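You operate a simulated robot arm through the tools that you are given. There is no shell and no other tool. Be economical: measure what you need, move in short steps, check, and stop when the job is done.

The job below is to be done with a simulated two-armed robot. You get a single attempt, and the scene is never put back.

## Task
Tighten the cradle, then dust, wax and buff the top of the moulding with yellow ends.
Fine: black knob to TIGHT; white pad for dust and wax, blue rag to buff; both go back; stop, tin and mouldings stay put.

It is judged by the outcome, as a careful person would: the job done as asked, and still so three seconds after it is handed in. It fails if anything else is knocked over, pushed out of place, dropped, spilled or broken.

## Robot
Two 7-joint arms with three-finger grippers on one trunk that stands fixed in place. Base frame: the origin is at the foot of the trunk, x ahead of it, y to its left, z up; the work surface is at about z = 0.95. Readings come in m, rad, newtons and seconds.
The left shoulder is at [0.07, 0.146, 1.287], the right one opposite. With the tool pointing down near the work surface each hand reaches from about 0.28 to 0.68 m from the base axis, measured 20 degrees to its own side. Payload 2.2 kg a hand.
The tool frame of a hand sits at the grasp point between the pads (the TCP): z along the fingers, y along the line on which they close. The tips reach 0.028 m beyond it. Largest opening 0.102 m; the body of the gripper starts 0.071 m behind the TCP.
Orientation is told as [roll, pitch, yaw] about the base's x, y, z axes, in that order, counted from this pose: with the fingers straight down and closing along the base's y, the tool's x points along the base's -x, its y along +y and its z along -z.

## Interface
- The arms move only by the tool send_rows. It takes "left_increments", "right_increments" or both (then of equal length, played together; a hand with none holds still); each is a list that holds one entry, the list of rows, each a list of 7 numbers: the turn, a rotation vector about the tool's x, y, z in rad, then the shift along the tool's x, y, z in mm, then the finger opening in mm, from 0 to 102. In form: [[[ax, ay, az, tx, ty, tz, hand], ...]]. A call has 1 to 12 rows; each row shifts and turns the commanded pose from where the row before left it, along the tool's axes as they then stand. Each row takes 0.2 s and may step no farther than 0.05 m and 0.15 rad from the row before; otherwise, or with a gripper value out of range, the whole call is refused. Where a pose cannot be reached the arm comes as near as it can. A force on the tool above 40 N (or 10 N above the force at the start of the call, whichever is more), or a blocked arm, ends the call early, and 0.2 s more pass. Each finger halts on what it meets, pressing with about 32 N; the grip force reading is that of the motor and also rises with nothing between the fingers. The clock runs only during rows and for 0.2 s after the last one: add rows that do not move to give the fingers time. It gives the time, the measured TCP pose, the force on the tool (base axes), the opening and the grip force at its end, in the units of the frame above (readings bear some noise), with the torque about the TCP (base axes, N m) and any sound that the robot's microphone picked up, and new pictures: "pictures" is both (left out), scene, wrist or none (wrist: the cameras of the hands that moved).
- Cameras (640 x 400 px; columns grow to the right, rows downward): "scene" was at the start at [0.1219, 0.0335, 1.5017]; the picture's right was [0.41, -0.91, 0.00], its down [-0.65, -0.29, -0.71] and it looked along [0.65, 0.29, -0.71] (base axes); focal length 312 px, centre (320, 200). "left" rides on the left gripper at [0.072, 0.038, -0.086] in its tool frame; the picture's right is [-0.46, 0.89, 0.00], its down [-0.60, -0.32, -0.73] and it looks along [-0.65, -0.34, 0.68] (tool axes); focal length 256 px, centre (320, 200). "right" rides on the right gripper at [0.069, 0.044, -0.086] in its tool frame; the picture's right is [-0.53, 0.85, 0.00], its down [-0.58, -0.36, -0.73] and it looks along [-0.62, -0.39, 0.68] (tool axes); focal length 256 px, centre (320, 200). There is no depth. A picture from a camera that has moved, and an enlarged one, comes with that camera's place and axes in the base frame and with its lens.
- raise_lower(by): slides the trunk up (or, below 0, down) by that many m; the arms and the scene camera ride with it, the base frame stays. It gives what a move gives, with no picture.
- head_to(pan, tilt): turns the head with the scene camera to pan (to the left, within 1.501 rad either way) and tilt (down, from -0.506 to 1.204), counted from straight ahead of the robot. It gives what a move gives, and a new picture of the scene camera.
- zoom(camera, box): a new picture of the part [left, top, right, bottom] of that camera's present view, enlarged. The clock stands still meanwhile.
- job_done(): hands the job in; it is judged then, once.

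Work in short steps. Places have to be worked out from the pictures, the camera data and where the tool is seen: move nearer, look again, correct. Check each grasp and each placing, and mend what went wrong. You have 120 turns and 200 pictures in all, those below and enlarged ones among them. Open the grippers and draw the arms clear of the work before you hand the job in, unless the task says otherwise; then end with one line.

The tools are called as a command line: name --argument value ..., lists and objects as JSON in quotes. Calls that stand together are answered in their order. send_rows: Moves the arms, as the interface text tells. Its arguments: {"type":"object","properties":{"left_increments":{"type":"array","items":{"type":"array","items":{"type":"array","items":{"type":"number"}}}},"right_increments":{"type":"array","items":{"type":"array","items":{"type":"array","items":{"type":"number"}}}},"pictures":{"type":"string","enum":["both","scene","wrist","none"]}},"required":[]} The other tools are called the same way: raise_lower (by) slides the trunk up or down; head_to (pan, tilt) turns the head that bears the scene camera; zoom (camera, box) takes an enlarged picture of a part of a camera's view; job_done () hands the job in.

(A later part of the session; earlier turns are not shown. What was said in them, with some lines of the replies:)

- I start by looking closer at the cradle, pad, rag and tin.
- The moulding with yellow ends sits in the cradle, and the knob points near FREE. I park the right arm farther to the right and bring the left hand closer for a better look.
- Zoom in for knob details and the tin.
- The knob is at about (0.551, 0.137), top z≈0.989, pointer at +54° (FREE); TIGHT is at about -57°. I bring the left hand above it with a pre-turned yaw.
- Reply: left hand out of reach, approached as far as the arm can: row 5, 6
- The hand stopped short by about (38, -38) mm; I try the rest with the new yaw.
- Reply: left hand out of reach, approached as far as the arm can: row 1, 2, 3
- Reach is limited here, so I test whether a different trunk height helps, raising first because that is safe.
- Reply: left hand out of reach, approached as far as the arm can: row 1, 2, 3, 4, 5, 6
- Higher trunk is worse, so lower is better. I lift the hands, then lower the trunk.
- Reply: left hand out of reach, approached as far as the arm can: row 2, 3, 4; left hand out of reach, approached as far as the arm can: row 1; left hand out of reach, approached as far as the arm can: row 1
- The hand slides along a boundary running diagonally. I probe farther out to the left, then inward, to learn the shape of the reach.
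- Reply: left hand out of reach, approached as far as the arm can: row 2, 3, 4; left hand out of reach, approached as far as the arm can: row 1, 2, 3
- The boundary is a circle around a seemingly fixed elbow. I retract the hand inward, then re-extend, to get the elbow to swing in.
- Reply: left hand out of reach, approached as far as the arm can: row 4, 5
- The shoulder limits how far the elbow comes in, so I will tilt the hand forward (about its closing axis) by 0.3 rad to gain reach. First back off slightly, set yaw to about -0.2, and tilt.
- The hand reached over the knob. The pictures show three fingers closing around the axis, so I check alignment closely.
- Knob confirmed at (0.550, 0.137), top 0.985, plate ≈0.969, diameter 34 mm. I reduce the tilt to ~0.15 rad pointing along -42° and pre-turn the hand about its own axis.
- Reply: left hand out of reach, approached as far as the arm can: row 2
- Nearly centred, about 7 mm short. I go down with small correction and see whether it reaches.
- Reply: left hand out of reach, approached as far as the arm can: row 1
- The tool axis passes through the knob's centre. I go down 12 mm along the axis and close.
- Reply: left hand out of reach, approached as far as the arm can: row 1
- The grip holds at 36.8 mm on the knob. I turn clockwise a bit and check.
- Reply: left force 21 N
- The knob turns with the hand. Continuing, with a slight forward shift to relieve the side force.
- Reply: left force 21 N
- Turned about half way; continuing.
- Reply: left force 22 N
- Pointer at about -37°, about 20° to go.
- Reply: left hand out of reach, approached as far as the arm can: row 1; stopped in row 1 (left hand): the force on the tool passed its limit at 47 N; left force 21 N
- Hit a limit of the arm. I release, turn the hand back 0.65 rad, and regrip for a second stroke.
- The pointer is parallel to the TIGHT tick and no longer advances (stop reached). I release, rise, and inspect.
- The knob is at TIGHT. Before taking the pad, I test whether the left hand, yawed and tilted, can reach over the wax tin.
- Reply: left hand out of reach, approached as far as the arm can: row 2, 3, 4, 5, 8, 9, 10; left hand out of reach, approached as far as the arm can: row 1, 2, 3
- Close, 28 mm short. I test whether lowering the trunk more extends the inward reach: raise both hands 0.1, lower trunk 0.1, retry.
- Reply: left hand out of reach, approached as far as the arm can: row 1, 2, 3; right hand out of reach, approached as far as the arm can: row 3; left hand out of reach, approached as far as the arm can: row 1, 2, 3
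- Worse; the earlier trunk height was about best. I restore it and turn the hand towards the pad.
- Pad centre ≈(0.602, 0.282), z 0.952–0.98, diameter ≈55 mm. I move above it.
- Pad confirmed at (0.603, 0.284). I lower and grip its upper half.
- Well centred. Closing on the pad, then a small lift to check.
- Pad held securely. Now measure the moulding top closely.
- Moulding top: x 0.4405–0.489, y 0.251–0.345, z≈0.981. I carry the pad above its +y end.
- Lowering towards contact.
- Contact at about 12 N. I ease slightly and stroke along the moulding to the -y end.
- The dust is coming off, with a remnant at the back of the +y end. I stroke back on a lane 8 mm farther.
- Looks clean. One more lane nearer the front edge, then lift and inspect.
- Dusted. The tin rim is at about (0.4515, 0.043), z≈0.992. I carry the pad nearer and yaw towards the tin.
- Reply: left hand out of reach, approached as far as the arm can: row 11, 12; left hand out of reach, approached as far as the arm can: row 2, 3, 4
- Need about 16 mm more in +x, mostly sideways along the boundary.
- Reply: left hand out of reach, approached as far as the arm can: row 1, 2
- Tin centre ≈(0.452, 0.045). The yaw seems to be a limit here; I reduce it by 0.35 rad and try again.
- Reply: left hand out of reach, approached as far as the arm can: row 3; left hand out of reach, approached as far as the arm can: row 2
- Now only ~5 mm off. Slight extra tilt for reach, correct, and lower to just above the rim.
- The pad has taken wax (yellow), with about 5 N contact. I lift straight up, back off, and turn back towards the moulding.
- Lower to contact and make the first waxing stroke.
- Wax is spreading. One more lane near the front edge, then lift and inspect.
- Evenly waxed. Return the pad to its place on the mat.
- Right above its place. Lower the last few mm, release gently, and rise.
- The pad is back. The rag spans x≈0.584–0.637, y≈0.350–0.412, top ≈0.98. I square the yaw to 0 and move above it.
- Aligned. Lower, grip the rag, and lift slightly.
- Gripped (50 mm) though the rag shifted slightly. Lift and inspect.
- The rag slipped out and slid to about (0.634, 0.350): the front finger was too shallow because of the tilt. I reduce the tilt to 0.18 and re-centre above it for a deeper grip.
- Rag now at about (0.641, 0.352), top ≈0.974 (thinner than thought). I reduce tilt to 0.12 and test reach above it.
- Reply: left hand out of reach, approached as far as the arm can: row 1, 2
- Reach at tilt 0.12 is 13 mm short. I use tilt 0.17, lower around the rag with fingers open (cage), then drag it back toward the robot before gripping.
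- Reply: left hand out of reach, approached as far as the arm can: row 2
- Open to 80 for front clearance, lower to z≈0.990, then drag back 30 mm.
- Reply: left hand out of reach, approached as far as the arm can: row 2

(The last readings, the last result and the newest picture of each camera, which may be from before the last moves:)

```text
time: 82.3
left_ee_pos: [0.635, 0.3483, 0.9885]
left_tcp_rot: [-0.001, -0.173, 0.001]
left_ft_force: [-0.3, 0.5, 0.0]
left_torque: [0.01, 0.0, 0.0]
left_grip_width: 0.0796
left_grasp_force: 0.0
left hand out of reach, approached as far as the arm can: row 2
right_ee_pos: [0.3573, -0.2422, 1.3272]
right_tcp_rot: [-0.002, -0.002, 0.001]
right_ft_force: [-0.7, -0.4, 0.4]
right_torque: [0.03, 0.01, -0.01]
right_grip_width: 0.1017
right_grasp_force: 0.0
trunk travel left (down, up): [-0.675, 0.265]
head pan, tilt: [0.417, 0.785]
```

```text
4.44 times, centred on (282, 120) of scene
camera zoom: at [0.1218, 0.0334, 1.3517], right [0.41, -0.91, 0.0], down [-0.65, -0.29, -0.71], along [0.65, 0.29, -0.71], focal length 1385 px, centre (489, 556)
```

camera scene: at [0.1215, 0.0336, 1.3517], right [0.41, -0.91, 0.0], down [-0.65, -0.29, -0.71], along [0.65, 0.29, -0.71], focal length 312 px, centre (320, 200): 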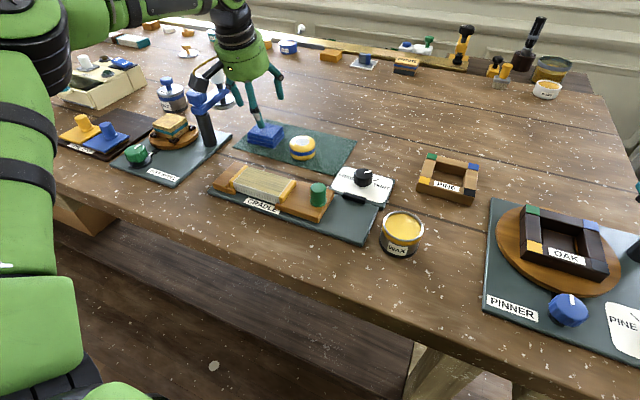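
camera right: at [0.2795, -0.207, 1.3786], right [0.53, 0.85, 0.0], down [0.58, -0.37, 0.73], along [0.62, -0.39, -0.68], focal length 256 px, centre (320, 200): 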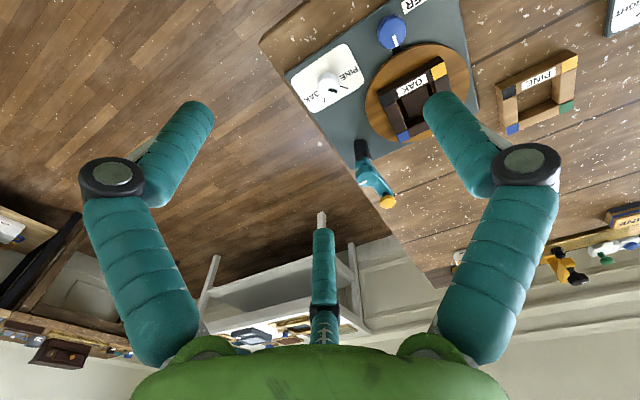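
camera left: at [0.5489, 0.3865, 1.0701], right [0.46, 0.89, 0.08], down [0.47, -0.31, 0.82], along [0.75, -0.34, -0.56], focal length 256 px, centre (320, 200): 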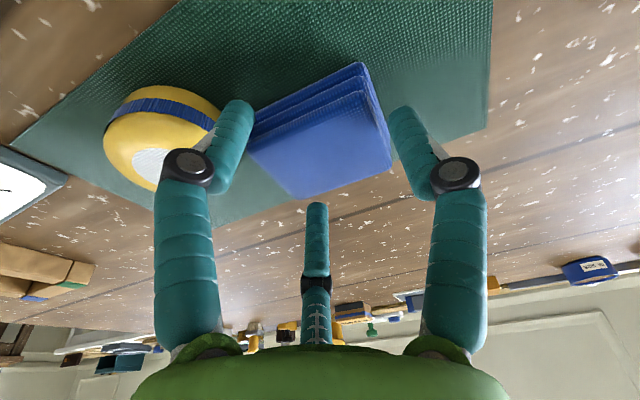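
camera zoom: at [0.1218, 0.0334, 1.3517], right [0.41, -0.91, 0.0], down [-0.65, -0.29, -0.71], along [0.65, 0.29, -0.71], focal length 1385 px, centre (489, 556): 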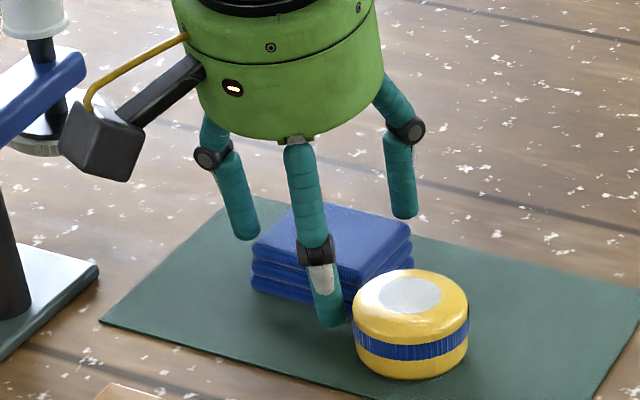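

send_rows --left_increments '[[[0, 0, 0, 9, 0, -1.55, 80], [0, 0, 0, 9, 0, -1.55, 80], [0, 0, 0, 9, 0, -1.55, 80], [0, 0, 0, 8, 0, -1.4, 80]]]' --pictures "wrist"

zoom --camera "scene" --box '[210, 75, 354, 165]'

zoom --camera "left" --box '[200, 40, 440, 190]'

```text
time: 83.3
left_ee_pos: [0.598, 0.3494, 0.9906]
left_tcp_rot: [-0.005, -0.171, 0.0]
left_ft_force: [-0.2, -0.2, 0.9]
left_torque: [0.03, -0.03, -0.03]
left_grip_width: 0.0804
left_grasp_force: 0.2
right_ee_pos: [0.3574, -0.2426, 1.3264]
right_tcp_rot: [-0.001, -0.001, -0.001]
right_ft_force: [0.0, 0.9, 0.4]
right_torque: [0.02, -0.04, -0.02]
right_grip_width: 0.1019
right_grasp_force: 0.0
trunk travel left (down, up): [-0.675, 0.265]
head pan, tilt: [0.417, 0.785]
camera left: at [0.5123, 0.3879, 1.0621], right [0.46, 0.89, 0.08], down [0.47, -0.31, 0.82], along [0.75, -0.34, -0.56], focal length 256 px, centre (320, 200)
```

left: 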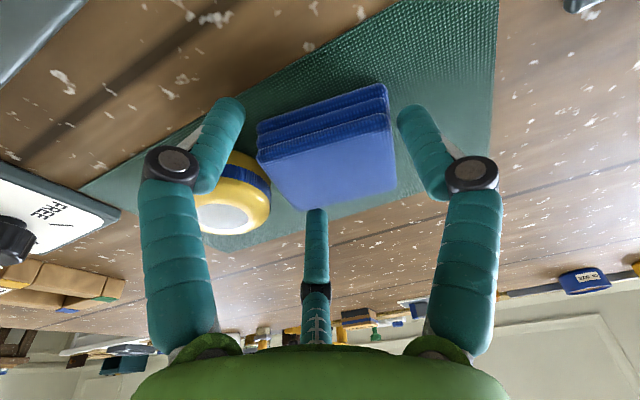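

```text
4.44 times, centred on (282, 120) of scene
camera zoom: at [0.1213, 0.0337, 1.3517], right [0.41, -0.91, 0.0], down [-0.65, -0.29, -0.71], along [0.65, 0.29, -0.71], focal length 1385 px, centre (489, 556)
```

zoom: 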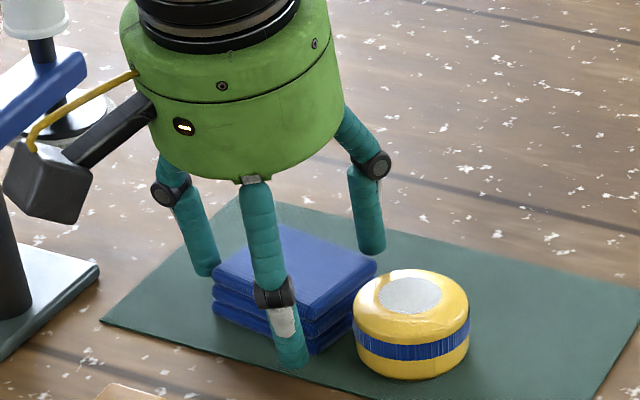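

```text
2.67 times, centred on (320, 115) of left
camera zoom: at [0.5123, 0.3879, 1.0621], right [0.46, 0.89, 0.08], down [0.47, -0.31, 0.82], along [0.75, -0.34, -0.56], focal length 683 px, centre (320, 427)
```

zoom: 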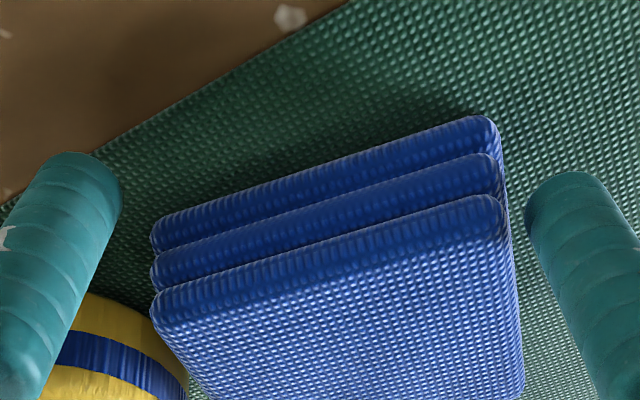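

Dragged back; rag now centred ≈(0.609, 0.352), rotated about -11°. I re-centre, cut tilt to 0.10, match yaw, and lower slightly, still open.

send_rows --left_increments '[[[0, 0, 0, -9, 2.5, 1.5, 80], [0, 0.07, 0, 0, 0, 0, 80], [0.01, 0, 0.1, 0, 0, 0, 76], [0.01, 0, 0.1, 0, 0, 0, 74], [0, 0, 0, 0.3, 0, 3, 74], [0, 0, 0, 0, 0, 0, 74]]]' --pictures "wrist"

zoom --camera "scene" --box '[210, 75, 354, 165]'

zoom --camera "left" --box '[200, 40, 440, 190]'

```text
time: 84.7
left_ee_pos: [0.5833, 0.3357, 0.9867]
left_tcp_rot: [-0.005, -0.101, -0.202]
left_ft_force: [-0.1, 0.0, 0.4]
left_torque: [0.01, 0.0, -0.01]
left_grip_width: 0.0739
left_grasp_force: 0.0
left hand out of reach, approached as far as the arm can: row 3, 4
right_ee_pos: [0.3578, -0.2421, 1.3267]
right_tcp_rot: [0.0, 0.0, 0.0]
right_ft_force: [-0.1, 0.3, 0.1]
right_torque: [-0.02, 0.04, -0.03]
right_grip_width: 0.1024
right_grasp_force: 0.0
trunk travel left (down, up): [-0.675, 0.265]
head pan, tilt: [0.417, 0.785]
camera left: at [0.5117, 0.3889, 1.0649], right [0.63, 0.78, 0.04], down [0.45, -0.41, 0.79], along [0.63, -0.48, -0.61], focal length 256 px, centre (320, 200)
```

left: 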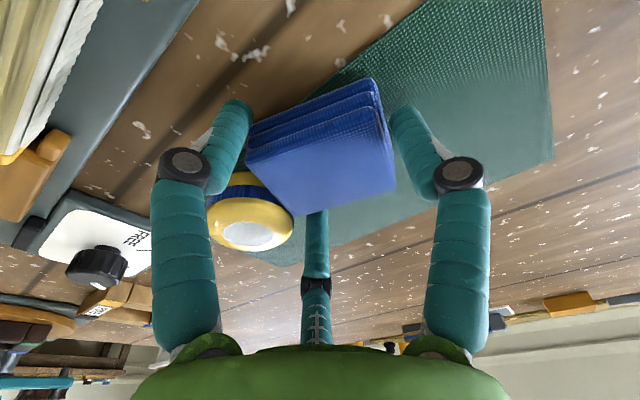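

```text
4.44 times, centred on (282, 120) of scene
camera zoom: at [0.1217, 0.0339, 1.3517], right [0.41, -0.91, 0.0], down [-0.65, -0.29, -0.71], along [0.65, 0.29, -0.71], focal length 1385 px, centre (489, 556)
```

zoom: 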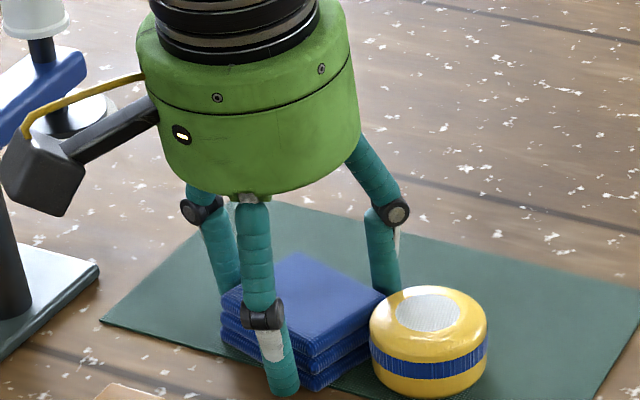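

```text
2.67 times, centred on (320, 115) of left
camera zoom: at [0.5117, 0.3889, 1.0649], right [0.63, 0.78, 0.04], down [0.45, -0.41, 0.79], along [0.63, -0.48, -0.61], focal length 683 px, centre (320, 427)
```

zoom: 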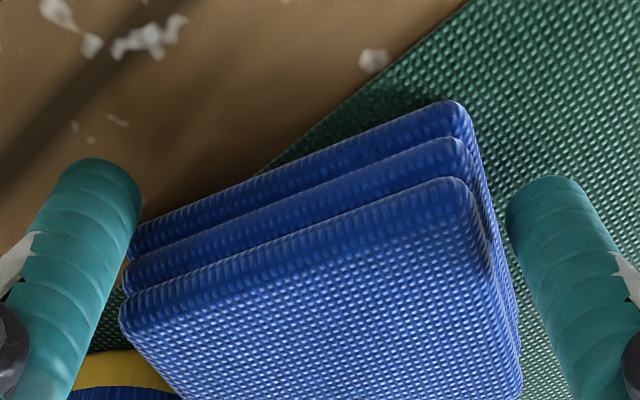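

The hand slid back along the boundary with the rag inside the cage, and the pad was nudged slightly (I'll correct that later). The rag is now well centred between the fingers, so I close.

send_rows --left_increments '[[[0, 0, 0, 0, 0, 0, 66], [0, 0, 0, 0, 0, 0, 60], [0, 0, 0, 0, 0, 0, 52], [0, 0, 0, 0, 0, 0, 40], [0, 0, 0, 0, 0, 0, 30]]]' --pictures "wrist"

zoom --camera "scene" --box '[210, 75, 354, 165]'

```text
time: 85.9
left_ee_pos: [0.5826, 0.3348, 0.9872]
left_tcp_rot: [-0.001, -0.103, -0.199]
left_ft_force: [0.4, 2.0, 4.1]
left_torque: [0.1, 0.07, -0.05]
left_grip_width: 0.0671
left_grasp_force: 31.6
right_ee_pos: [0.3568, -0.2429, 1.3276]
right_tcp_rot: [0.0, -0.002, -0.001]
right_ft_force: [0.0, -0.4, 0.0]
right_torque: [-0.01, -0.01, -0.02]
right_grip_width: 0.1021
right_grasp_force: 0.1
trunk travel left (down, up): [-0.675, 0.265]
head pan, tilt: [0.417, 0.785]
camera left: at [0.5115, 0.3885, 1.0656], right [0.63, 0.78, 0.05], down [0.45, -0.41, 0.79], along [0.63, -0.48, -0.61], focal length 256 px, centre (320, 200)
```

left: 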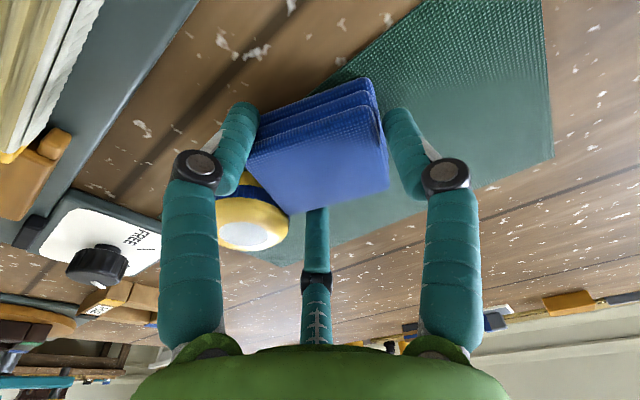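

```text
4.44 times, centred on (282, 120) of scene
camera zoom: at [0.1212, 0.0335, 1.3518], right [0.41, -0.91, 0.0], down [-0.65, -0.29, -0.71], along [0.65, 0.29, -0.71], focal length 1385 px, centre (489, 556)
```

zoom: 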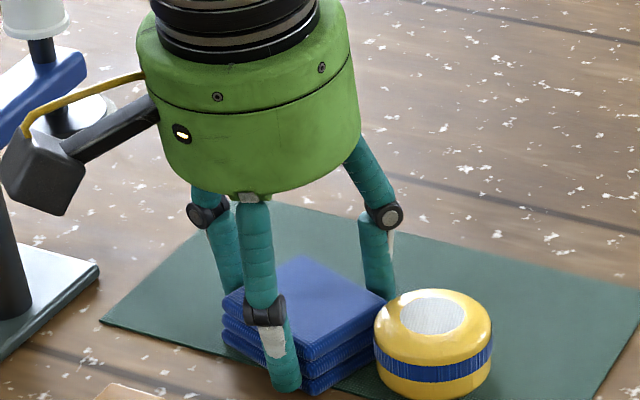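

Grip force 32 N at 67 mm. Lift carefully a little and check.

send_rows --left_increments '[[[0, 0, 0, 0, 0, -5, 30], [0, 0, 0, 0, 0, -8, 30], [0, 0, 0, 0, 0, -12, 30]]]' --pictures "wrist"

zoom --camera "scene" --box '[210, 65, 354, 155]'

```text
time: 86.7
left_ee_pos: [0.5812, 0.3355, 1.0109]
left_tcp_rot: [-0.004, -0.099, -0.202]
left_ft_force: [0.2, 0.4, -0.5]
left_torque: [0.01, 0.01, -0.04]
left_grip_width: 0.067
left_grasp_force: 32.4
right_ee_pos: [0.3581, -0.2424, 1.3267]
right_tcp_rot: [-0.001, 0.001, -0.002]
right_ft_force: [1.0, -0.3, 0.4]
right_torque: [0.0, 0.03, -0.01]
right_grip_width: 0.1021
right_grasp_force: 0.0
trunk travel left (down, up): [-0.675, 0.265]
head pan, tilt: [0.417, 0.785]
camera left: at [0.5098, 0.3898, 1.0901], right [0.63, 0.77, 0.04], down [0.45, -0.41, 0.79], along [0.63, -0.48, -0.61], focal length 256 px, centre (320, 200)
```

left: 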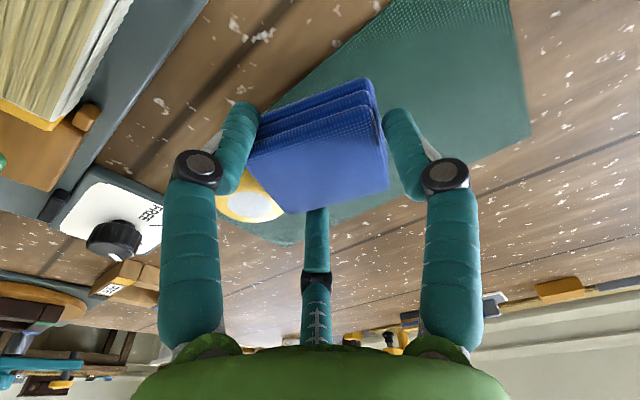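

```text
4.44 times, centred on (282, 110) of scene
camera zoom: at [0.1217, 0.0334, 1.3517], right [0.41, -0.91, 0.0], down [-0.65, -0.29, -0.71], along [0.65, 0.29, -0.71], focal length 1385 px, centre (489, 600)
```

zoom: 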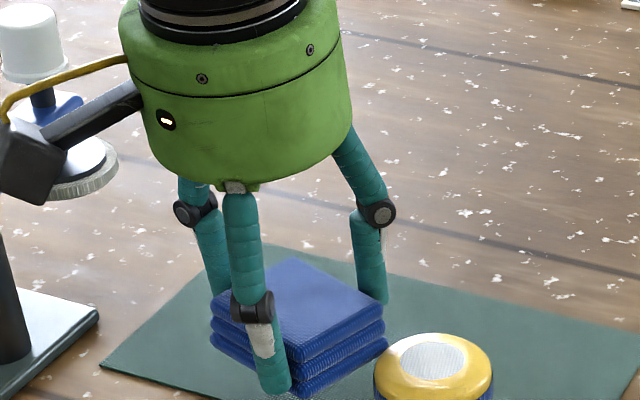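

The rag is held securely. Carry it above the moulding's +y part and turn it to line up.

send_rows --left_increments '[[[0, 0, 0, -2, 0, -20, 30], [0, 0, 0, 36.7, -12.9, -10.3, 30], [0, 0, 0, 36.7, -12.9, -10.3, 30], [0, 0, 0, 36.7, -12.9, -10.3, 30], [-0.0145, 0, -0.144, 0, 0, 0, 30], [-0.0145, 0, -0.144, 0, 0, 0, 30], [0, 0, 0, 0, 0, 0, 30]]]' --pictures "wrist"

zoom --camera "scene" --box '[190, 110, 350, 210]'

zoom --camera "left" --box '[200, 60, 440, 210]'

```text
time: 88.3
left_ee_pos: [0.4626, 0.321, 1.051]
left_tcp_rot: [-0.003, -0.101, 0.09]
left_ft_force: [-0.2, -0.2, -0.6]
left_torque: [0.02, 0.03, 0.0]
left_grip_width: 0.0669
left_grasp_force: 31.8
right_ee_pos: [0.3571, -0.2427, 1.3266]
right_tcp_rot: [0.001, -0.003, 0.0]
right_ft_force: [0.1, 0.3, 0.3]
right_torque: [-0.01, -0.01, 0.03]
right_grip_width: 0.1015
right_grasp_force: 0.1
trunk travel left (down, up): [-0.675, 0.265]
head pan, tilt: [0.417, 0.785]
camera left: at [0.3792, 0.3517, 1.1296], right [0.38, 0.92, 0.04], down [0.55, -0.27, 0.79], along [0.74, -0.28, -0.61], focal length 256 px, centre (320, 200)
```

left: 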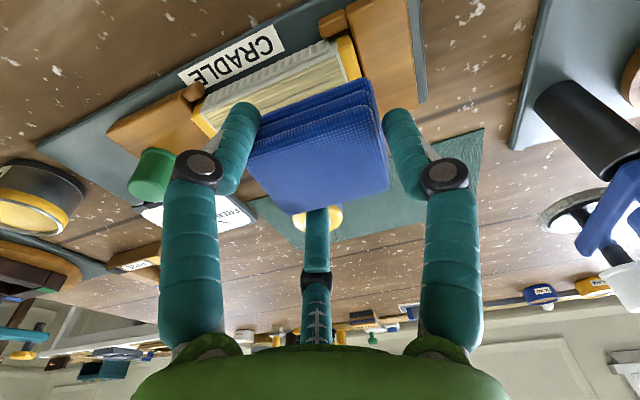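

```text
4.00 times, centred on (270, 160) of scene
camera zoom: at [0.1214, 0.0338, 1.3517], right [0.41, -0.91, 0.0], down [-0.65, -0.29, -0.71], along [0.65, 0.29, -0.71], focal length 1246 px, centre (520, 360)
```

zoom: 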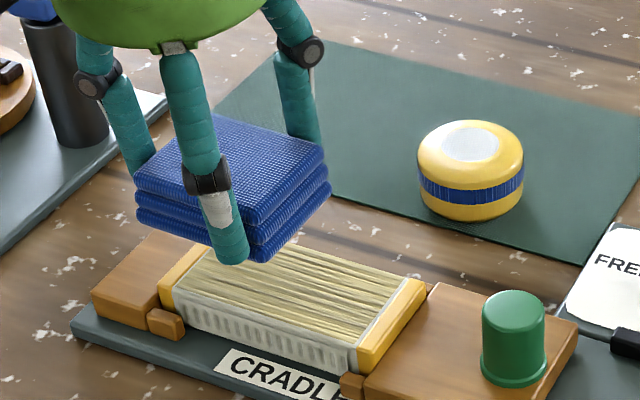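

```text
2.67 times, centred on (320, 135) of left
camera zoom: at [0.3792, 0.3517, 1.1296], right [0.38, 0.92, 0.04], down [0.55, -0.27, 0.79], along [0.74, -0.28, -0.61], focal length 683 px, centre (320, 373)
```

zoom: 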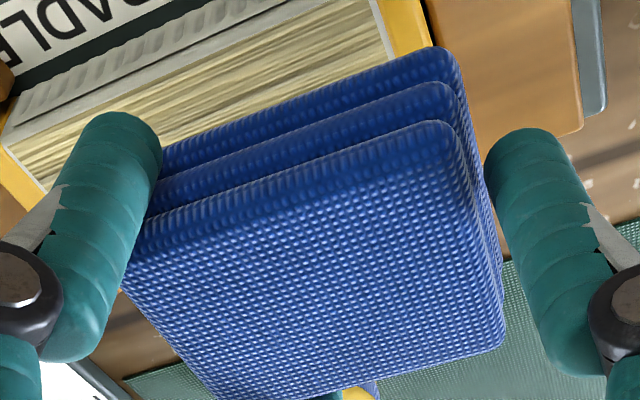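

The rag sits square over the moulding. Lower towards contact.

send_rows --left_increments '[[[0, 0, 0, 3.5, 2, 16, 30], [0, 0, 0, 1.5, 2, 15, 30], [0, 0, 0, 0, 0, 0, 30]]]' --pictures "none"

zoom --camera "scene" --box '[190, 120, 350, 220]'

```text
time: 89.1
left_ee_pos: [0.4613, 0.3254, 1.0195]
left_tcp_rot: [-0.002, -0.099, 0.087]
left_ft_force: [-0.7, 0.0, 0.8]
left_torque: [0.01, 0.03, -0.01]
left_grip_width: 0.0664
left_grasp_force: 32.2
right_ee_pos: [0.3574, -0.2433, 1.3264]
right_tcp_rot: [0.002, 0.0, 0.0]
right_ft_force: [0.4, -0.6, 0.6]
right_torque: [0.0, -0.01, 0.02]
right_grip_width: 0.1021
right_grasp_force: 0.2
trunk travel left (down, up): [-0.675, 0.265]
head pan, tilt: [0.417, 0.785]
```

```text
4.00 times, centred on (270, 170) of scene
camera zoom: at [0.1218, 0.0333, 1.3517], right [0.41, -0.91, 0.0], down [-0.65, -0.29, -0.71], along [0.65, 0.29, -0.71], focal length 1246 px, centre (520, 320)
```

zoom: 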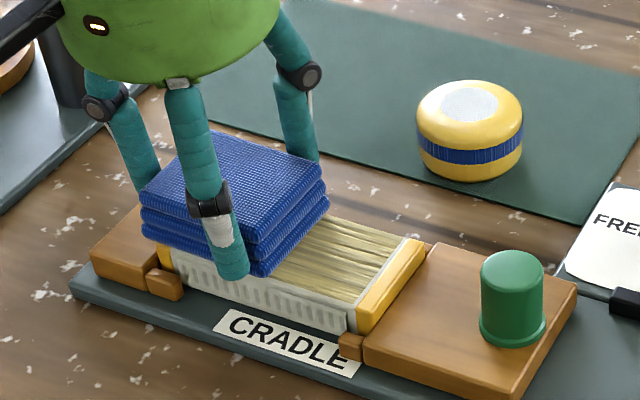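

send_rows --left_increments '[[[0, 0, 0, 0.2, 0, 2, 30], [0, 0, 0, 0.1, 0, 1, 30], [0, 0, 0, 0, 0, 0, 30]]]' --pictures "none"

```text
time: 89.9
left_ee_pos: [0.4605, 0.325, 1.0187]
left_tcp_rot: [-0.001, -0.103, 0.086]
left_ft_force: [1.2, 3.0, 13.4]
left_torque: [0.04, 0.27, -0.06]
left_grip_width: 0.0664
left_grasp_force: 32.4
right_ee_pos: [0.3564, -0.2436, 1.3273]
right_tcp_rot: [0.002, -0.002, 0.001]
right_ft_force: [0.5, -0.3, -0.3]
right_torque: [0.0, 0.0, 0.05]
right_grip_width: 0.1022
right_grasp_force: 0.1
trunk travel left (down, up): [-0.675, 0.265]
head pan, tilt: [0.417, 0.785]
```

Contact. Ease slightly and buff back and forth.

send_rows --left_increments '[[[0, 0, 0, 0, 0, -0.4, 30], [0, 0, 0, 1.2, -14, -0.1, 30], [0, 0, 0, 1.2, -14, -0.1, 30], [0, 0, 0, 1.2, -14, -0.1, 30], [0, 0, 0, 1.2, -14, -0.1, 30]]]' --pictures "none"

zoom --camera "scene" --box '[190, 120, 350, 220]'

```text
time: 91.1
left_ee_pos: [0.4596, 0.2675, 1.0185]
left_tcp_rot: [-0.004, -0.103, 0.088]
left_ft_force: [-0.6, 5.6, 14.8]
left_torque: [0.31, 0.32, -0.14]
left_grip_width: 0.0663
left_grasp_force: 31.8
right_ee_pos: [0.3552, -0.242, 1.3276]
right_tcp_rot: [0.001, -0.004, 0.0]
right_ft_force: [-0.2, -1.1, 0.1]
right_torque: [0.01, 0.05, 0.0]
right_grip_width: 0.1019
right_grasp_force: 0.0
trunk travel left (down, up): [-0.675, 0.265]
head pan, tilt: [0.417, 0.785]
```

```text
4.00 times, centred on (270, 170) of scene
camera zoom: at [0.1199, 0.0333, 1.3519], right [0.41, -0.91, 0.0], down [-0.64, -0.29, -0.71], along [0.65, 0.29, -0.71], focal length 1246 px, centre (520, 320)
```

zoom: 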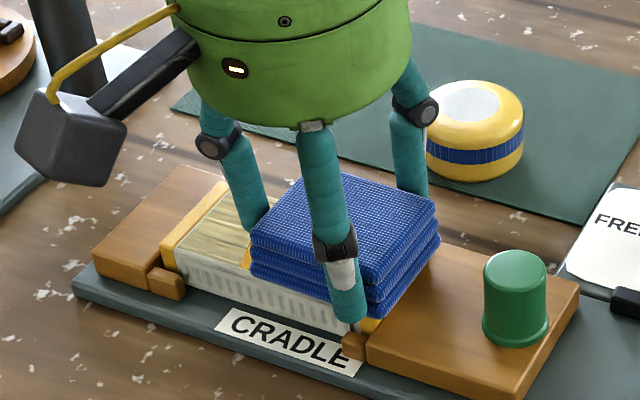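

Some buffed colour shows. Stroke back to the +y end, and return.

send_rows --left_increments '[[[0, 0, 0, -1.2, 14, 0.1, 30], [0, 0, 0, -1.2, 14, 0.1, 30], [0, 0, 0, -1.2, 14, 0.1, 30], [0, 0, 0, -1.2, 14, 0.1, 30], [0, 0, 0, -1.1, 12, 0.1, 30], [0, 0, 0, 1.2, -14, -0.1, 30], [0, 0, 0, 1.2, -14, -0.1, 30], [0, 0, 0, 1.2, -14, -0.1, 30], [0, 0, 0, 1.2, -14, -0.1, 30], [0, 0, 0, 1.1, -12, -0.1, 30]]]' --pictures "none"

zoom --camera "scene" --box '[190, 120, 350, 220]'

```text
time: 93.3
left_ee_pos: [0.4592, 0.2681, 1.0171]
left_tcp_rot: [-0.005, -0.1, 0.087]
left_ft_force: [-1.2, 6.9, 16.9]
left_torque: [0.36, 0.33, -0.11]
left_grip_width: 0.0658
left_grasp_force: 32.2
right_ee_pos: [0.3554, -0.243, 1.3273]
right_tcp_rot: [0.002, -0.002, -0.002]
right_ft_force: [-0.9, 0.5, 0.3]
right_torque: [0.03, -0.02, 0.01]
right_grip_width: 0.1023
right_grasp_force: 0.0
trunk travel left (down, up): [-0.675, 0.265]
head pan, tilt: [0.417, 0.785]
```

```text
4.00 times, centred on (270, 170) of scene
camera zoom: at [0.1197, 0.0334, 1.3519], right [0.41, -0.91, 0.0], down [-0.64, -0.29, -0.71], along [0.65, 0.29, -0.71], focal length 1246 px, centre (520, 320)
```

zoom: 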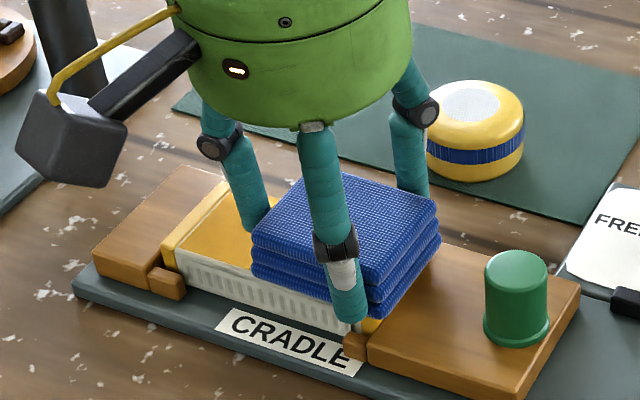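

Buffed behind. Extend the -y end slightly, stroke back with small sideways offset, then lift and inspect.

send_rows --left_increments '[[[0, 0, 0, 0.8, -8, -0.4, 30], [0, 0, 0, -3, 0, 0, 30], [0, 0, 0, -1.2, 14, 0.1, 30], [0, 0, 0, -1.2, 14, 0.1, 30], [0, 0, 0, -1.2, 14, 0.1, 30], [0, 0, 0, -1.2, 14, 0.1, 30], [0, 0, 0, -1.2, 14, 0.1, 30], [0, 0, 0, 6, 0, 0, 30], [0, 0, 0, 1.2, -14, -0.1, 30], [0, 0, 0, 1.2, -14, -0.1, 30], [0, 0, 0, 1.2, -14, -0.1, 30], [0, 0, 0, 1.2, -14, -0.1, 30]]]' --pictures "none"

send_rows --left_increments '[[[0, 0, 0, 1.2, -14, -0.1, 30], [0, 0, 0, 0, 0, -20, 30], [0, 0, 0, 0, 0, -30, 30], [0, 0, 0, -35, 20, -10, 30], [0, 0, 0, -35, 20, 0, 30]]]' --pictures "wrist"

zoom --camera "scene" --box '[190, 100, 382, 220]'

```text
time: 95.9
left_ee_pos: [0.4569, 0.2746, 1.018]
left_tcp_rot: [-0.005, -0.102, 0.088]
left_ft_force: [0.0, 8.6, 19.9]
left_torque: [0.15, 0.29, -0.14]
left_grip_width: 0.0658
left_grasp_force: 32.6
right_ee_pos: [0.354, -0.2428, 1.328]
right_tcp_rot: [0.001, -0.003, -0.001]
right_ft_force: [0.1, 0.1, 0.8]
right_torque: [0.01, -0.01, 0.02]
right_grip_width: 0.1021
right_grasp_force: 0.0
trunk travel left (down, up): [-0.675, 0.265]
head pan, tilt: [0.417, 0.785]
```

```text
time: 97.1
left_ee_pos: [0.5178, 0.3052, 1.0828]
left_tcp_rot: [-0.006, -0.097, 0.087]
left_ft_force: [0.2, -0.4, 0.5]
left_torque: [-0.04, 0.04, -0.02]
left_grip_width: 0.0655
left_grasp_force: 32.2
right_ee_pos: [0.3586, -0.2419, 1.3264]
right_tcp_rot: [0.0, 0.002, -0.001]
right_ft_force: [0.0, 0.4, 0.1]
right_torque: [0.01, 0.0, 0.04]
right_grip_width: 0.102
right_grasp_force: 0.1
trunk travel left (down, up): [-0.675, 0.265]
head pan, tilt: [0.417, 0.785]
camera left: at [0.4354, 0.3369, 1.1617], right [0.38, 0.92, 0.04], down [0.56, -0.27, 0.79], along [0.74, -0.28, -0.62], focal length 256 px, centre (320, 200)
```

left: 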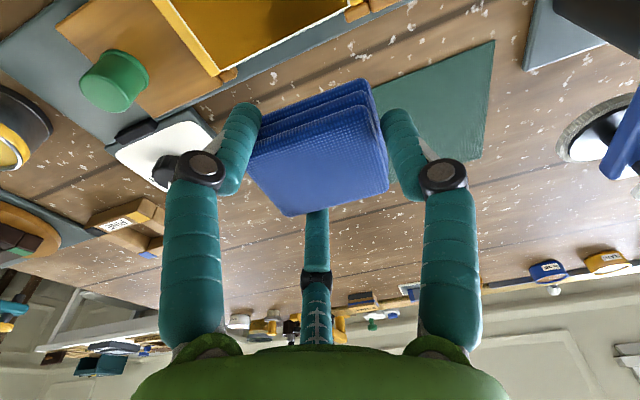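

```text
3.33 times, centred on (286, 160) of scene
camera zoom: at [0.1237, 0.0342, 1.3514], right [0.41, -0.91, 0.0], down [-0.65, -0.29, -0.71], along [0.65, 0.29, -0.71], focal length 1038 px, centre (433, 333)
```

zoom: 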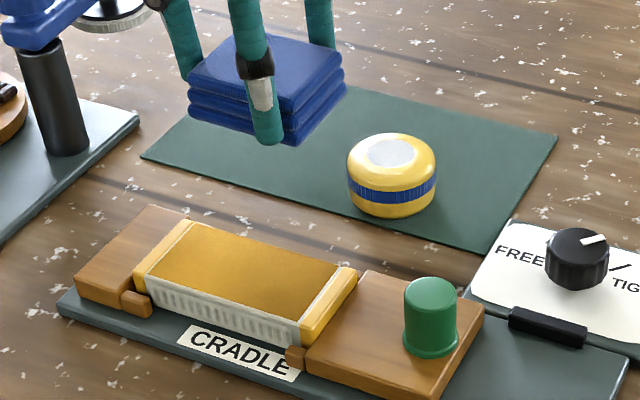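

The top is uniformly glossy amber, and cradle parts are in place. Now return the rag towards its original spot (0.612, 0.383).

send_rows --left_increments '[[[0, 0, 0, -22.6, 17.7, 15.6, 30], [0, 0, 0, -22.6, 17.7, 15.6, 30], [0, 0, 0, -22.6, 17.7, 15.6, 30], [0, 0, 0, -22.6, 17.7, 15.6, 30], [0, 0, 0, 0, 0, 0, 30]]]' --pictures "wrist"

zoom --camera "scene" --box '[210, 75, 370, 175]'

```text
time: 98.3
left_ee_pos: [0.6066, 0.3841, 1.0309]
left_tcp_rot: [-0.003, -0.1, 0.089]
left_ft_force: [-0.5, 0.3, 0.4]
left_torque: [-0.02, -0.01, 0.0]
left_grip_width: 0.0653
left_grasp_force: 31.3
right_ee_pos: [0.3566, -0.2422, 1.3265]
right_tcp_rot: [0.001, -0.001, -0.001]
right_ft_force: [-0.2, 0.4, 0.3]
right_torque: [-0.02, -0.03, 0.0]
right_grip_width: 0.1018
right_grasp_force: 0.0
trunk travel left (down, up): [-0.675, 0.265]
head pan, tilt: [0.417, 0.785]
camera left: at [0.5231, 0.4151, 1.1098], right [0.38, 0.92, 0.04], down [0.55, -0.27, 0.79], along [0.74, -0.28, -0.61], focal length 256 px, centre (320, 200)
```

left: 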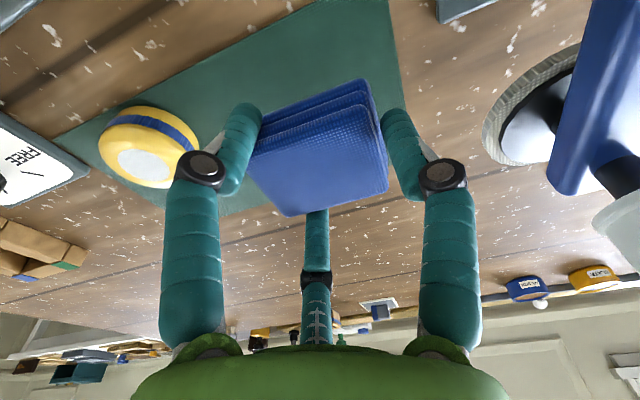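

```text
4.00 times, centred on (290, 125) of scene
camera zoom: at [0.1209, 0.0336, 1.3518], right [0.41, -0.91, 0.0], down [-0.65, -0.29, -0.71], along [0.65, 0.29, -0.71], focal length 1246 px, centre (440, 500)
```

zoom: 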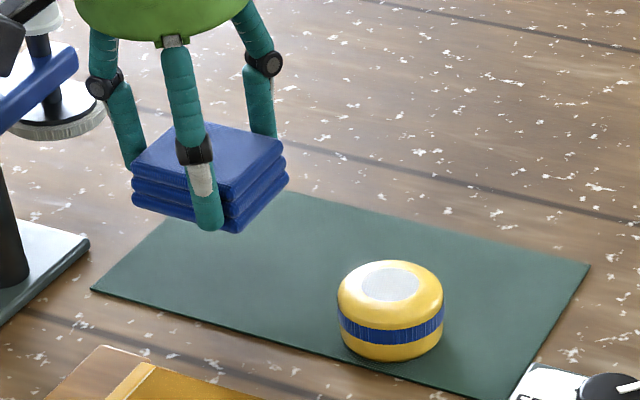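

send_rows --left_increments '[[[0, 0, 0, 2, 0, 20, 30], [0, 0, 0, 2, 0, 20, 30], [0, 0, 0, 0.2, 0, 2, 30], [0, 0, 0, 0, 0, 0, 30]]]' --pictures "none"

zoom --camera "scene" --box '[210, 75, 370, 175]'

```text
time: 99.3
left_ee_pos: [0.6078, 0.3847, 0.9861]
left_tcp_rot: [-0.003, -0.1, 0.088]
left_ft_force: [-0.9, 0.2, -1.7]
left_torque: [0.0, -0.04, 0.0]
left_grip_width: 0.065
left_grasp_force: 31.8
right_ee_pos: [0.3583, -0.2416, 1.3266]
right_tcp_rot: [0.001, 0.001, -0.001]
right_ft_force: [-0.3, 0.0, -0.4]
right_torque: [-0.03, 0.01, -0.01]
right_grip_width: 0.102
right_grasp_force: 0.1
trunk travel left (down, up): [-0.675, 0.265]
head pan, tilt: [0.417, 0.785]
```

```text
4.00 times, centred on (290, 125) of scene
camera zoom: at [0.1221, 0.0338, 1.3516], right [0.41, -0.91, 0.0], down [-0.65, -0.29, -0.71], along [0.65, 0.29, -0.71], focal length 1246 px, centre (440, 500)
```

zoom: 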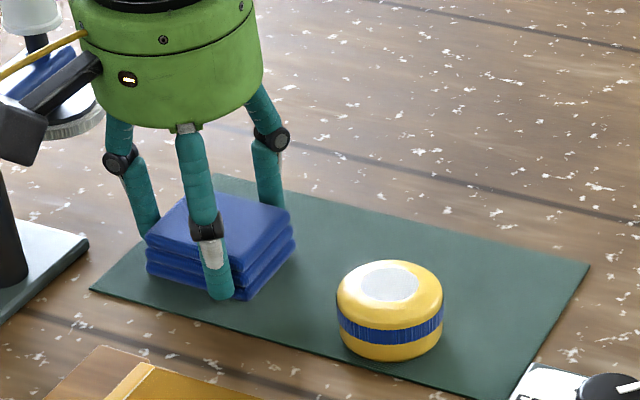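

Release gently and rise straight up.

send_rows --left_increments '[[[0, 0, 0, 0.1, 0, 1, 30], [0, 0, 0, 0, 0, 0, 66], [0, 0, 0, 0, 0, 0, 72], [0, 0, 0, 0, 0, 0, 80], [0, 0, 0, -2, 0, -20, 80], [0, 0, 0, -2, 0, -25, 80], [0, 0, 0, 10, -10, -25, 80], [0, 0, 0, 20, -15, -10, 80]]]' --pictures "both"

zoom --camera "scene" --box '[210, 90, 370, 190]'

```text
time: 101.1
left_ee_pos: [0.5749, 0.3554, 1.0648]
left_tcp_rot: [-0.004, -0.101, 0.089]
left_ft_force: [0.4, -0.1, -0.3]
left_torque: [0.0, -0.01, 0.0]
left_grip_width: 0.0803
left_grasp_force: 0.0
right_ee_pos: [0.3552, -0.243, 1.3271]
right_tcp_rot: [0.001, -0.001, 0.001]
right_ft_force: [0.6, -0.6, -0.7]
right_torque: [-0.01, -0.01, 0.01]
right_grip_width: 0.1021
right_grasp_force: 0.1
trunk travel left (down, up): [-0.675, 0.265]
head pan, tilt: [0.417, 0.785]
camera scene: at [0.1203, 0.033, 1.3518], right [0.41, -0.91, 0.0], down [-0.65, -0.29, -0.71], along [0.65, 0.29, -0.71], focal length 312 px, centre (320, 200)
camera left: at [0.4907, 0.3865, 1.1439], right [0.38, 0.92, 0.04], down [0.55, -0.27, 0.79], along [0.74, -0.28, -0.61], focal length 256 px, centre (320, 200)
```

scene: 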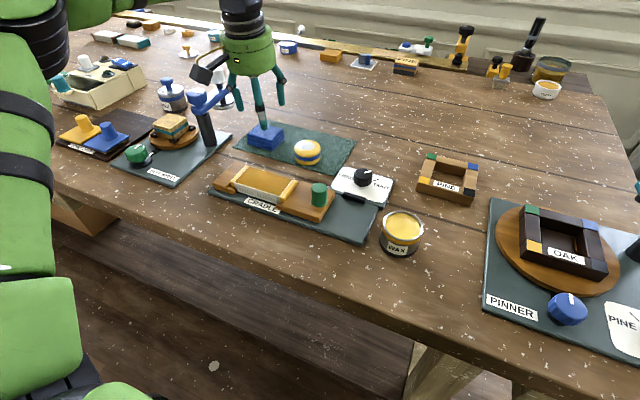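
left: 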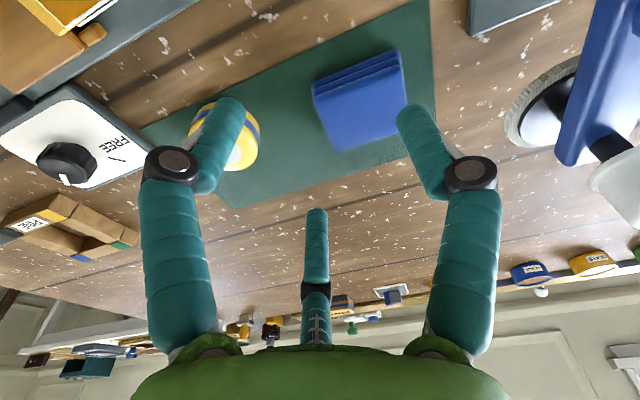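

```text
4.00 times, centred on (290, 140) of scene
camera zoom: at [0.1203, 0.033, 1.3518], right [0.41, -0.91, 0.0], down [-0.65, -0.29, -0.71], along [0.65, 0.29, -0.71], focal length 1246 px, centre (440, 440)
```

zoom: 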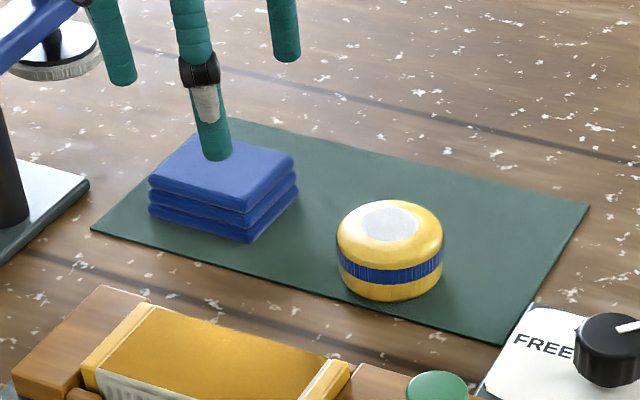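

The rag is home. The pad was nudged ~2 cm to about (0.589, 0.268), so I'll put it back: reposition and reorient above it.

send_rows --left_increments '[[[0, 0, 0, 11.8, -31.5, -11.3, 80], [0, 0, 0, 11.8, -31.5, -11.3, 80], [0.0142, 0, 0.1413, 0, 0, 0, 80], [0.0142, 0, 0.1413, 0, 0, 0, 80], [0, -0.12, 0, 0, 0, 0, 80], [0, 0, 0, 0, 0, 0, 80]]]' --pictures "wrist"

zoom --camera "left" --box '[220, 0, 460, 150]'

```text
time: 102.5
left_ee_pos: [0.5566, 0.2925, 1.0847]
left_tcp_rot: [-0.003, -0.221, -0.197]
left_ft_force: [0.6, 0.0, 0.5]
left_torque: [0.04, 0.01, 0.02]
left_grip_width: 0.0797
left_grasp_force: 0.1
right_ee_pos: [0.3584, -0.2421, 1.3262]
right_tcp_rot: [-0.001, -0.001, -0.001]
right_ft_force: [-0.4, 1.0, -0.1]
right_torque: [0.04, 0.04, 0.03]
right_grip_width: 0.1019
right_grasp_force: 0.1
trunk travel left (down, up): [-0.675, 0.265]
head pan, tilt: [0.417, 0.785]
camera left: at [0.4763, 0.3465, 1.1527], right [0.62, 0.78, 0.1], down [0.36, -0.39, 0.85], along [0.7, -0.49, -0.52], focal length 256 px, centre (320, 200)
```

left: 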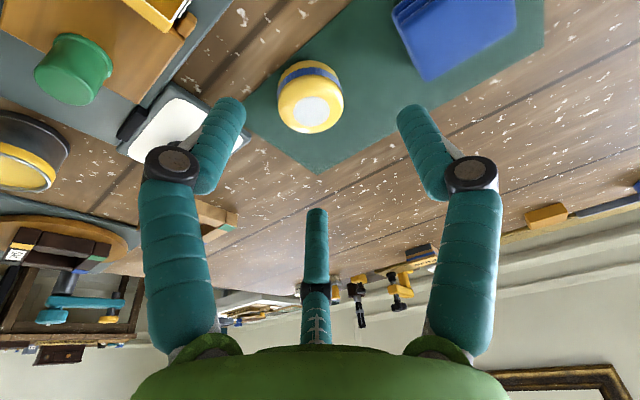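

```text
2.67 times, centred on (340, 75) of left
camera zoom: at [0.4763, 0.3465, 1.1527], right [0.62, 0.78, 0.1], down [0.36, -0.39, 0.85], along [0.7, -0.49, -0.52], focal length 683 px, centre (267, 533)
```

zoom: 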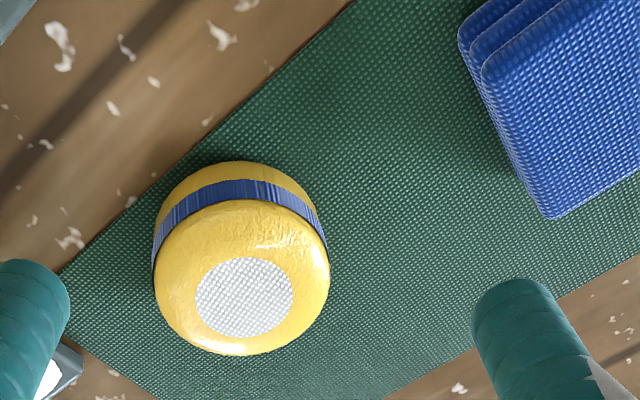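

Pad at (0.589, 0.269). Lower over it and grip.

send_rows --left_increments '[[[0, 0, 0, -10.9, -8.5, 25.4, 78], [0, 0, 0, -10.9, -8.5, 25.4, 78], [0, 0, 0, 0, 0, 0, 78], [0, 0, 0, 4.9, 0, 21.7, 78], [0, 0, 0, 4.9, 0, 21.7, 78], [0, 0, 0, 0, 0, 0, 78], [0, 0, 0, 0, 0, 0, 60], [0, 0, 0, 0, 0, 0, 40], [0, 0, 0, 0, 0, 0, 30]]]' --pictures "none"

zoom --camera "scene" --box '[210, 80, 370, 180]'

```text
time: 104.5
left_ee_pos: [0.5852, 0.2668, 0.9971]
left_tcp_rot: [-0.004, -0.223, -0.195]
left_ft_force: [3.1, 1.6, 4.8]
left_torque: [0.18, -0.09, -0.07]
left_grip_width: 0.0545
left_grasp_force: 31.9
right_ee_pos: [0.3571, -0.2429, 1.3269]
right_tcp_rot: [0.002, -0.001, -0.001]
right_ft_force: [0.3, 1.2, -0.5]
right_torque: [0.02, 0.01, -0.03]
right_grip_width: 0.102
right_grasp_force: 0.1
trunk travel left (down, up): [-0.675, 0.265]
head pan, tilt: [0.417, 0.785]
```

```text
4.00 times, centred on (290, 130) of scene
camera zoom: at [0.1216, 0.0334, 1.3518], right [0.41, -0.91, 0.0], down [-0.65, -0.29, -0.71], along [0.65, 0.29, -0.71], focal length 1246 px, centre (440, 480)
```

zoom: 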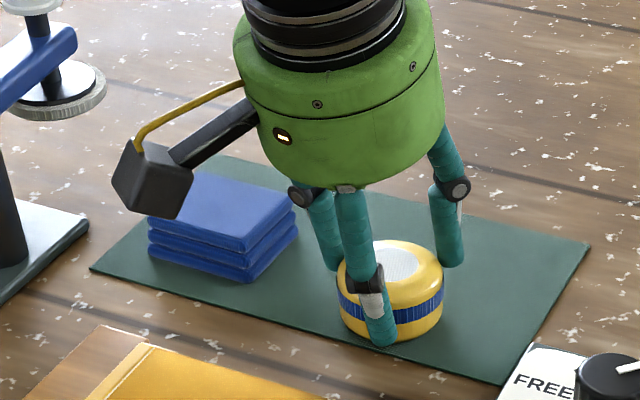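

send_rows --left_increments '[[[0, 0, 0, -3.3, 0, -14.6, 30], [0, 0, 0, -10.3, 18.4, 2.3, 30], [0, 0, 0, 0, 0, 0, 30], [0, 0, 0, 3, 0, 13.4, 30], [0, 0, 0, 0, 0, 0, 30]]]' --pictures "none"

zoom --camera "scene" --box '[210, 80, 370, 180]'

```text
time: 105.7
left_ee_pos: [0.5983, 0.2836, 0.9968]
left_tcp_rot: [-0.004, -0.222, -0.195]
left_ft_force: [-0.5, 0.1, 1.1]
left_torque: [0.04, -0.02, -0.01]
left_grip_width: 0.0528
left_grasp_force: 32.2
right_ee_pos: [0.3578, -0.2422, 1.3271]
right_tcp_rot: [0.0, 0.0, 0.0]
right_ft_force: [0.0, -1.1, 0.5]
right_torque: [0.03, 0.0, 0.0]
right_grip_width: 0.102
right_grasp_force: 0.1
trunk travel left (down, up): [-0.675, 0.265]
head pan, tilt: [0.417, 0.785]
```

```text
4.00 times, centred on (290, 130) of scene
camera zoom: at [0.1215, 0.0333, 1.3517], right [0.41, -0.91, 0.0], down [-0.65, -0.29, -0.71], along [0.65, 0.29, -0.71], focal length 1246 px, centre (440, 480)
```

zoom: 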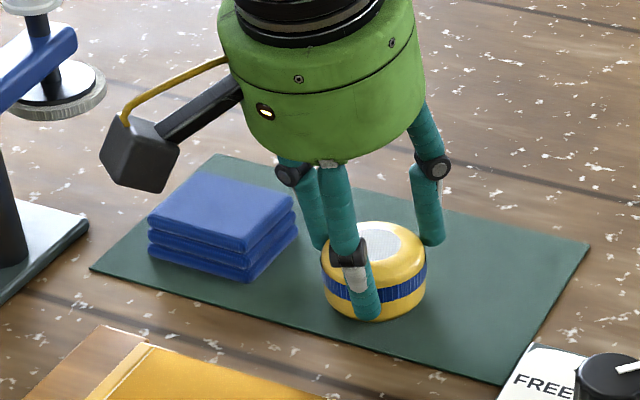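

At the original spot. Lower the last millimetre, release, rise along the fingers, then retract.

send_rows --left_increments '[[[0, 0, 0, 0.2, 0, 1, 30], [0, 0, 0, 0, 0, 0, 60], [0, 0, 0, 0, 0, 0, 78], [0, 0, 0, 0, 0, 0, 78], [0, 0, 0, 2, 0, -25, 78], [0, 0, 0, 2, 0, -30, 78], [0, 0, 0, 15, 0, -35, 90], [0, 0, 0, 35, 0, -25, 102], [0, 0, 0, 40, 0, -15, 102], [0, 0, 0, 40, 5, -10, 102], [0, 0, 0, 40, 5, 0, 102]]]' --pictures "scene"

zoom --camera "scene" --box '[200, 100, 440, 250]'

```text
time: 108.1
left_ee_pos: [0.4019, 0.3332, 1.0925]
left_tcp_rot: [-0.007, -0.223, -0.197]
left_ft_force: [0.0, 0.4, -0.6]
left_torque: [-0.07, -0.02, 0.01]
left_grip_width: 0.1019
left_grasp_force: 0.1
right_ee_pos: [0.3556, -0.2401, 1.3289]
right_tcp_rot: [0.0, -0.001, 0.0]
right_ft_force: [0.0, -0.2, -0.3]
right_torque: [-0.08, 0.0, 0.01]
right_grip_width: 0.1021
right_grasp_force: 0.0
trunk travel left (down, up): [-0.675, 0.265]
head pan, tilt: [0.417, 0.785]
camera scene: at [0.12, 0.0352, 1.3518], right [0.41, -0.91, 0.0], down [-0.64, -0.29, -0.71], along [0.65, 0.29, -0.71], focal length 312 px, centre (320, 200)
```

scene: 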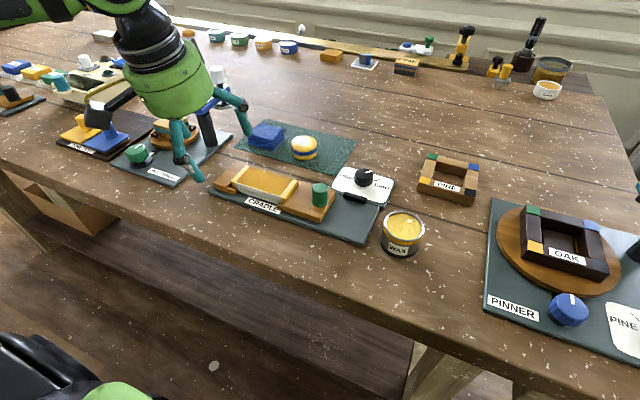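

```text
2.67 times, centred on (320, 175) of scene
camera zoom: at [0.12, 0.0352, 1.3518], right [0.41, -0.91, 0.0], down [-0.64, -0.29, -0.71], along [0.65, 0.29, -0.71], focal length 831 px, centre (320, 267)
```

zoom: 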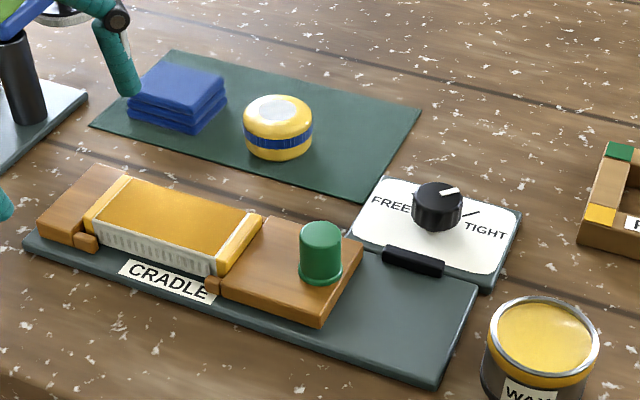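

Everything is in place: knob at TIGHT, moulding glossy, rag and pad home, tin and stop unmoved. I raise the hand clear.

send_rows --left_increments '[[[0, 0, 0, 0, 0, -35, 102], [0, 0, 0, 0, 0, -35, 102], [0, 0, 0, 10, 0, -35, 102], [0, 0, 0, 20, 0, -20, 102]]]' --pictures "scene"

zoom --camera "scene" --box '[200, 110, 380, 230]'

```text
time: 109.1
left_ee_pos: [0.3466, 0.3447, 1.2094]
left_tcp_rot: [-0.003, -0.222, -0.196]
left_ft_force: [-0.2, -0.4, 0.2]
left_torque: [0.02, -0.04, 0.01]
left_grip_width: 0.1021
left_grasp_force: 0.0
right_ee_pos: [0.3551, -0.2425, 1.3288]
right_tcp_rot: [-0.001, -0.002, 0.0]
right_ft_force: [0.2, -0.3, 0.1]
right_torque: [-0.05, -0.02, 0.0]
right_grip_width: 0.1021
right_grasp_force: 0.1
trunk travel left (down, up): [-0.675, 0.265]
head pan, tilt: [0.417, 0.785]
camera scene: at [0.1201, 0.0341, 1.3518], right [0.41, -0.91, 0.0], down [-0.65, -0.29, -0.71], along [0.65, 0.29, -0.71], focal length 312 px, centre (320, 200)
```

scene: 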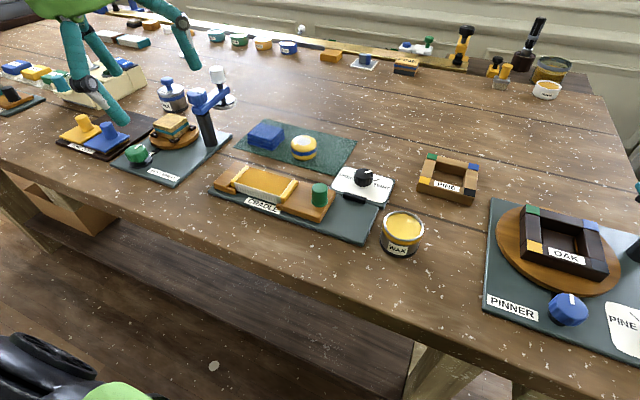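

```text
3.33 times, centred on (290, 170) of scene
camera zoom: at [0.1201, 0.0341, 1.3518], right [0.41, -0.91, 0.0], down [-0.65, -0.29, -0.71], along [0.65, 0.29, -0.71], focal length 1038 px, centre (420, 300)
```

zoom: 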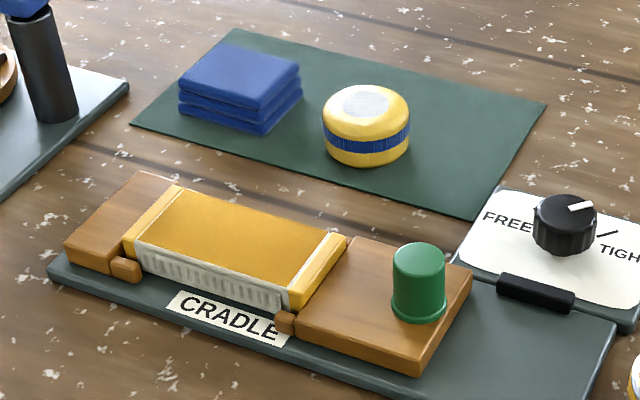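

All is done and the arms are clear; handing in.

job_done

```text
The job is handed in.
```

I turned the cradle knob to TIGHT and dusted, waxed and buffed the top of the yellow-ended moulding. The pad and rag are back on the mat within a few millimetres of where they started. The rag slipped out of the gripper once and the pad got pushed about 2 cm, but I put both back. The tin, stop and mouldings look unmoved in the last pictures.
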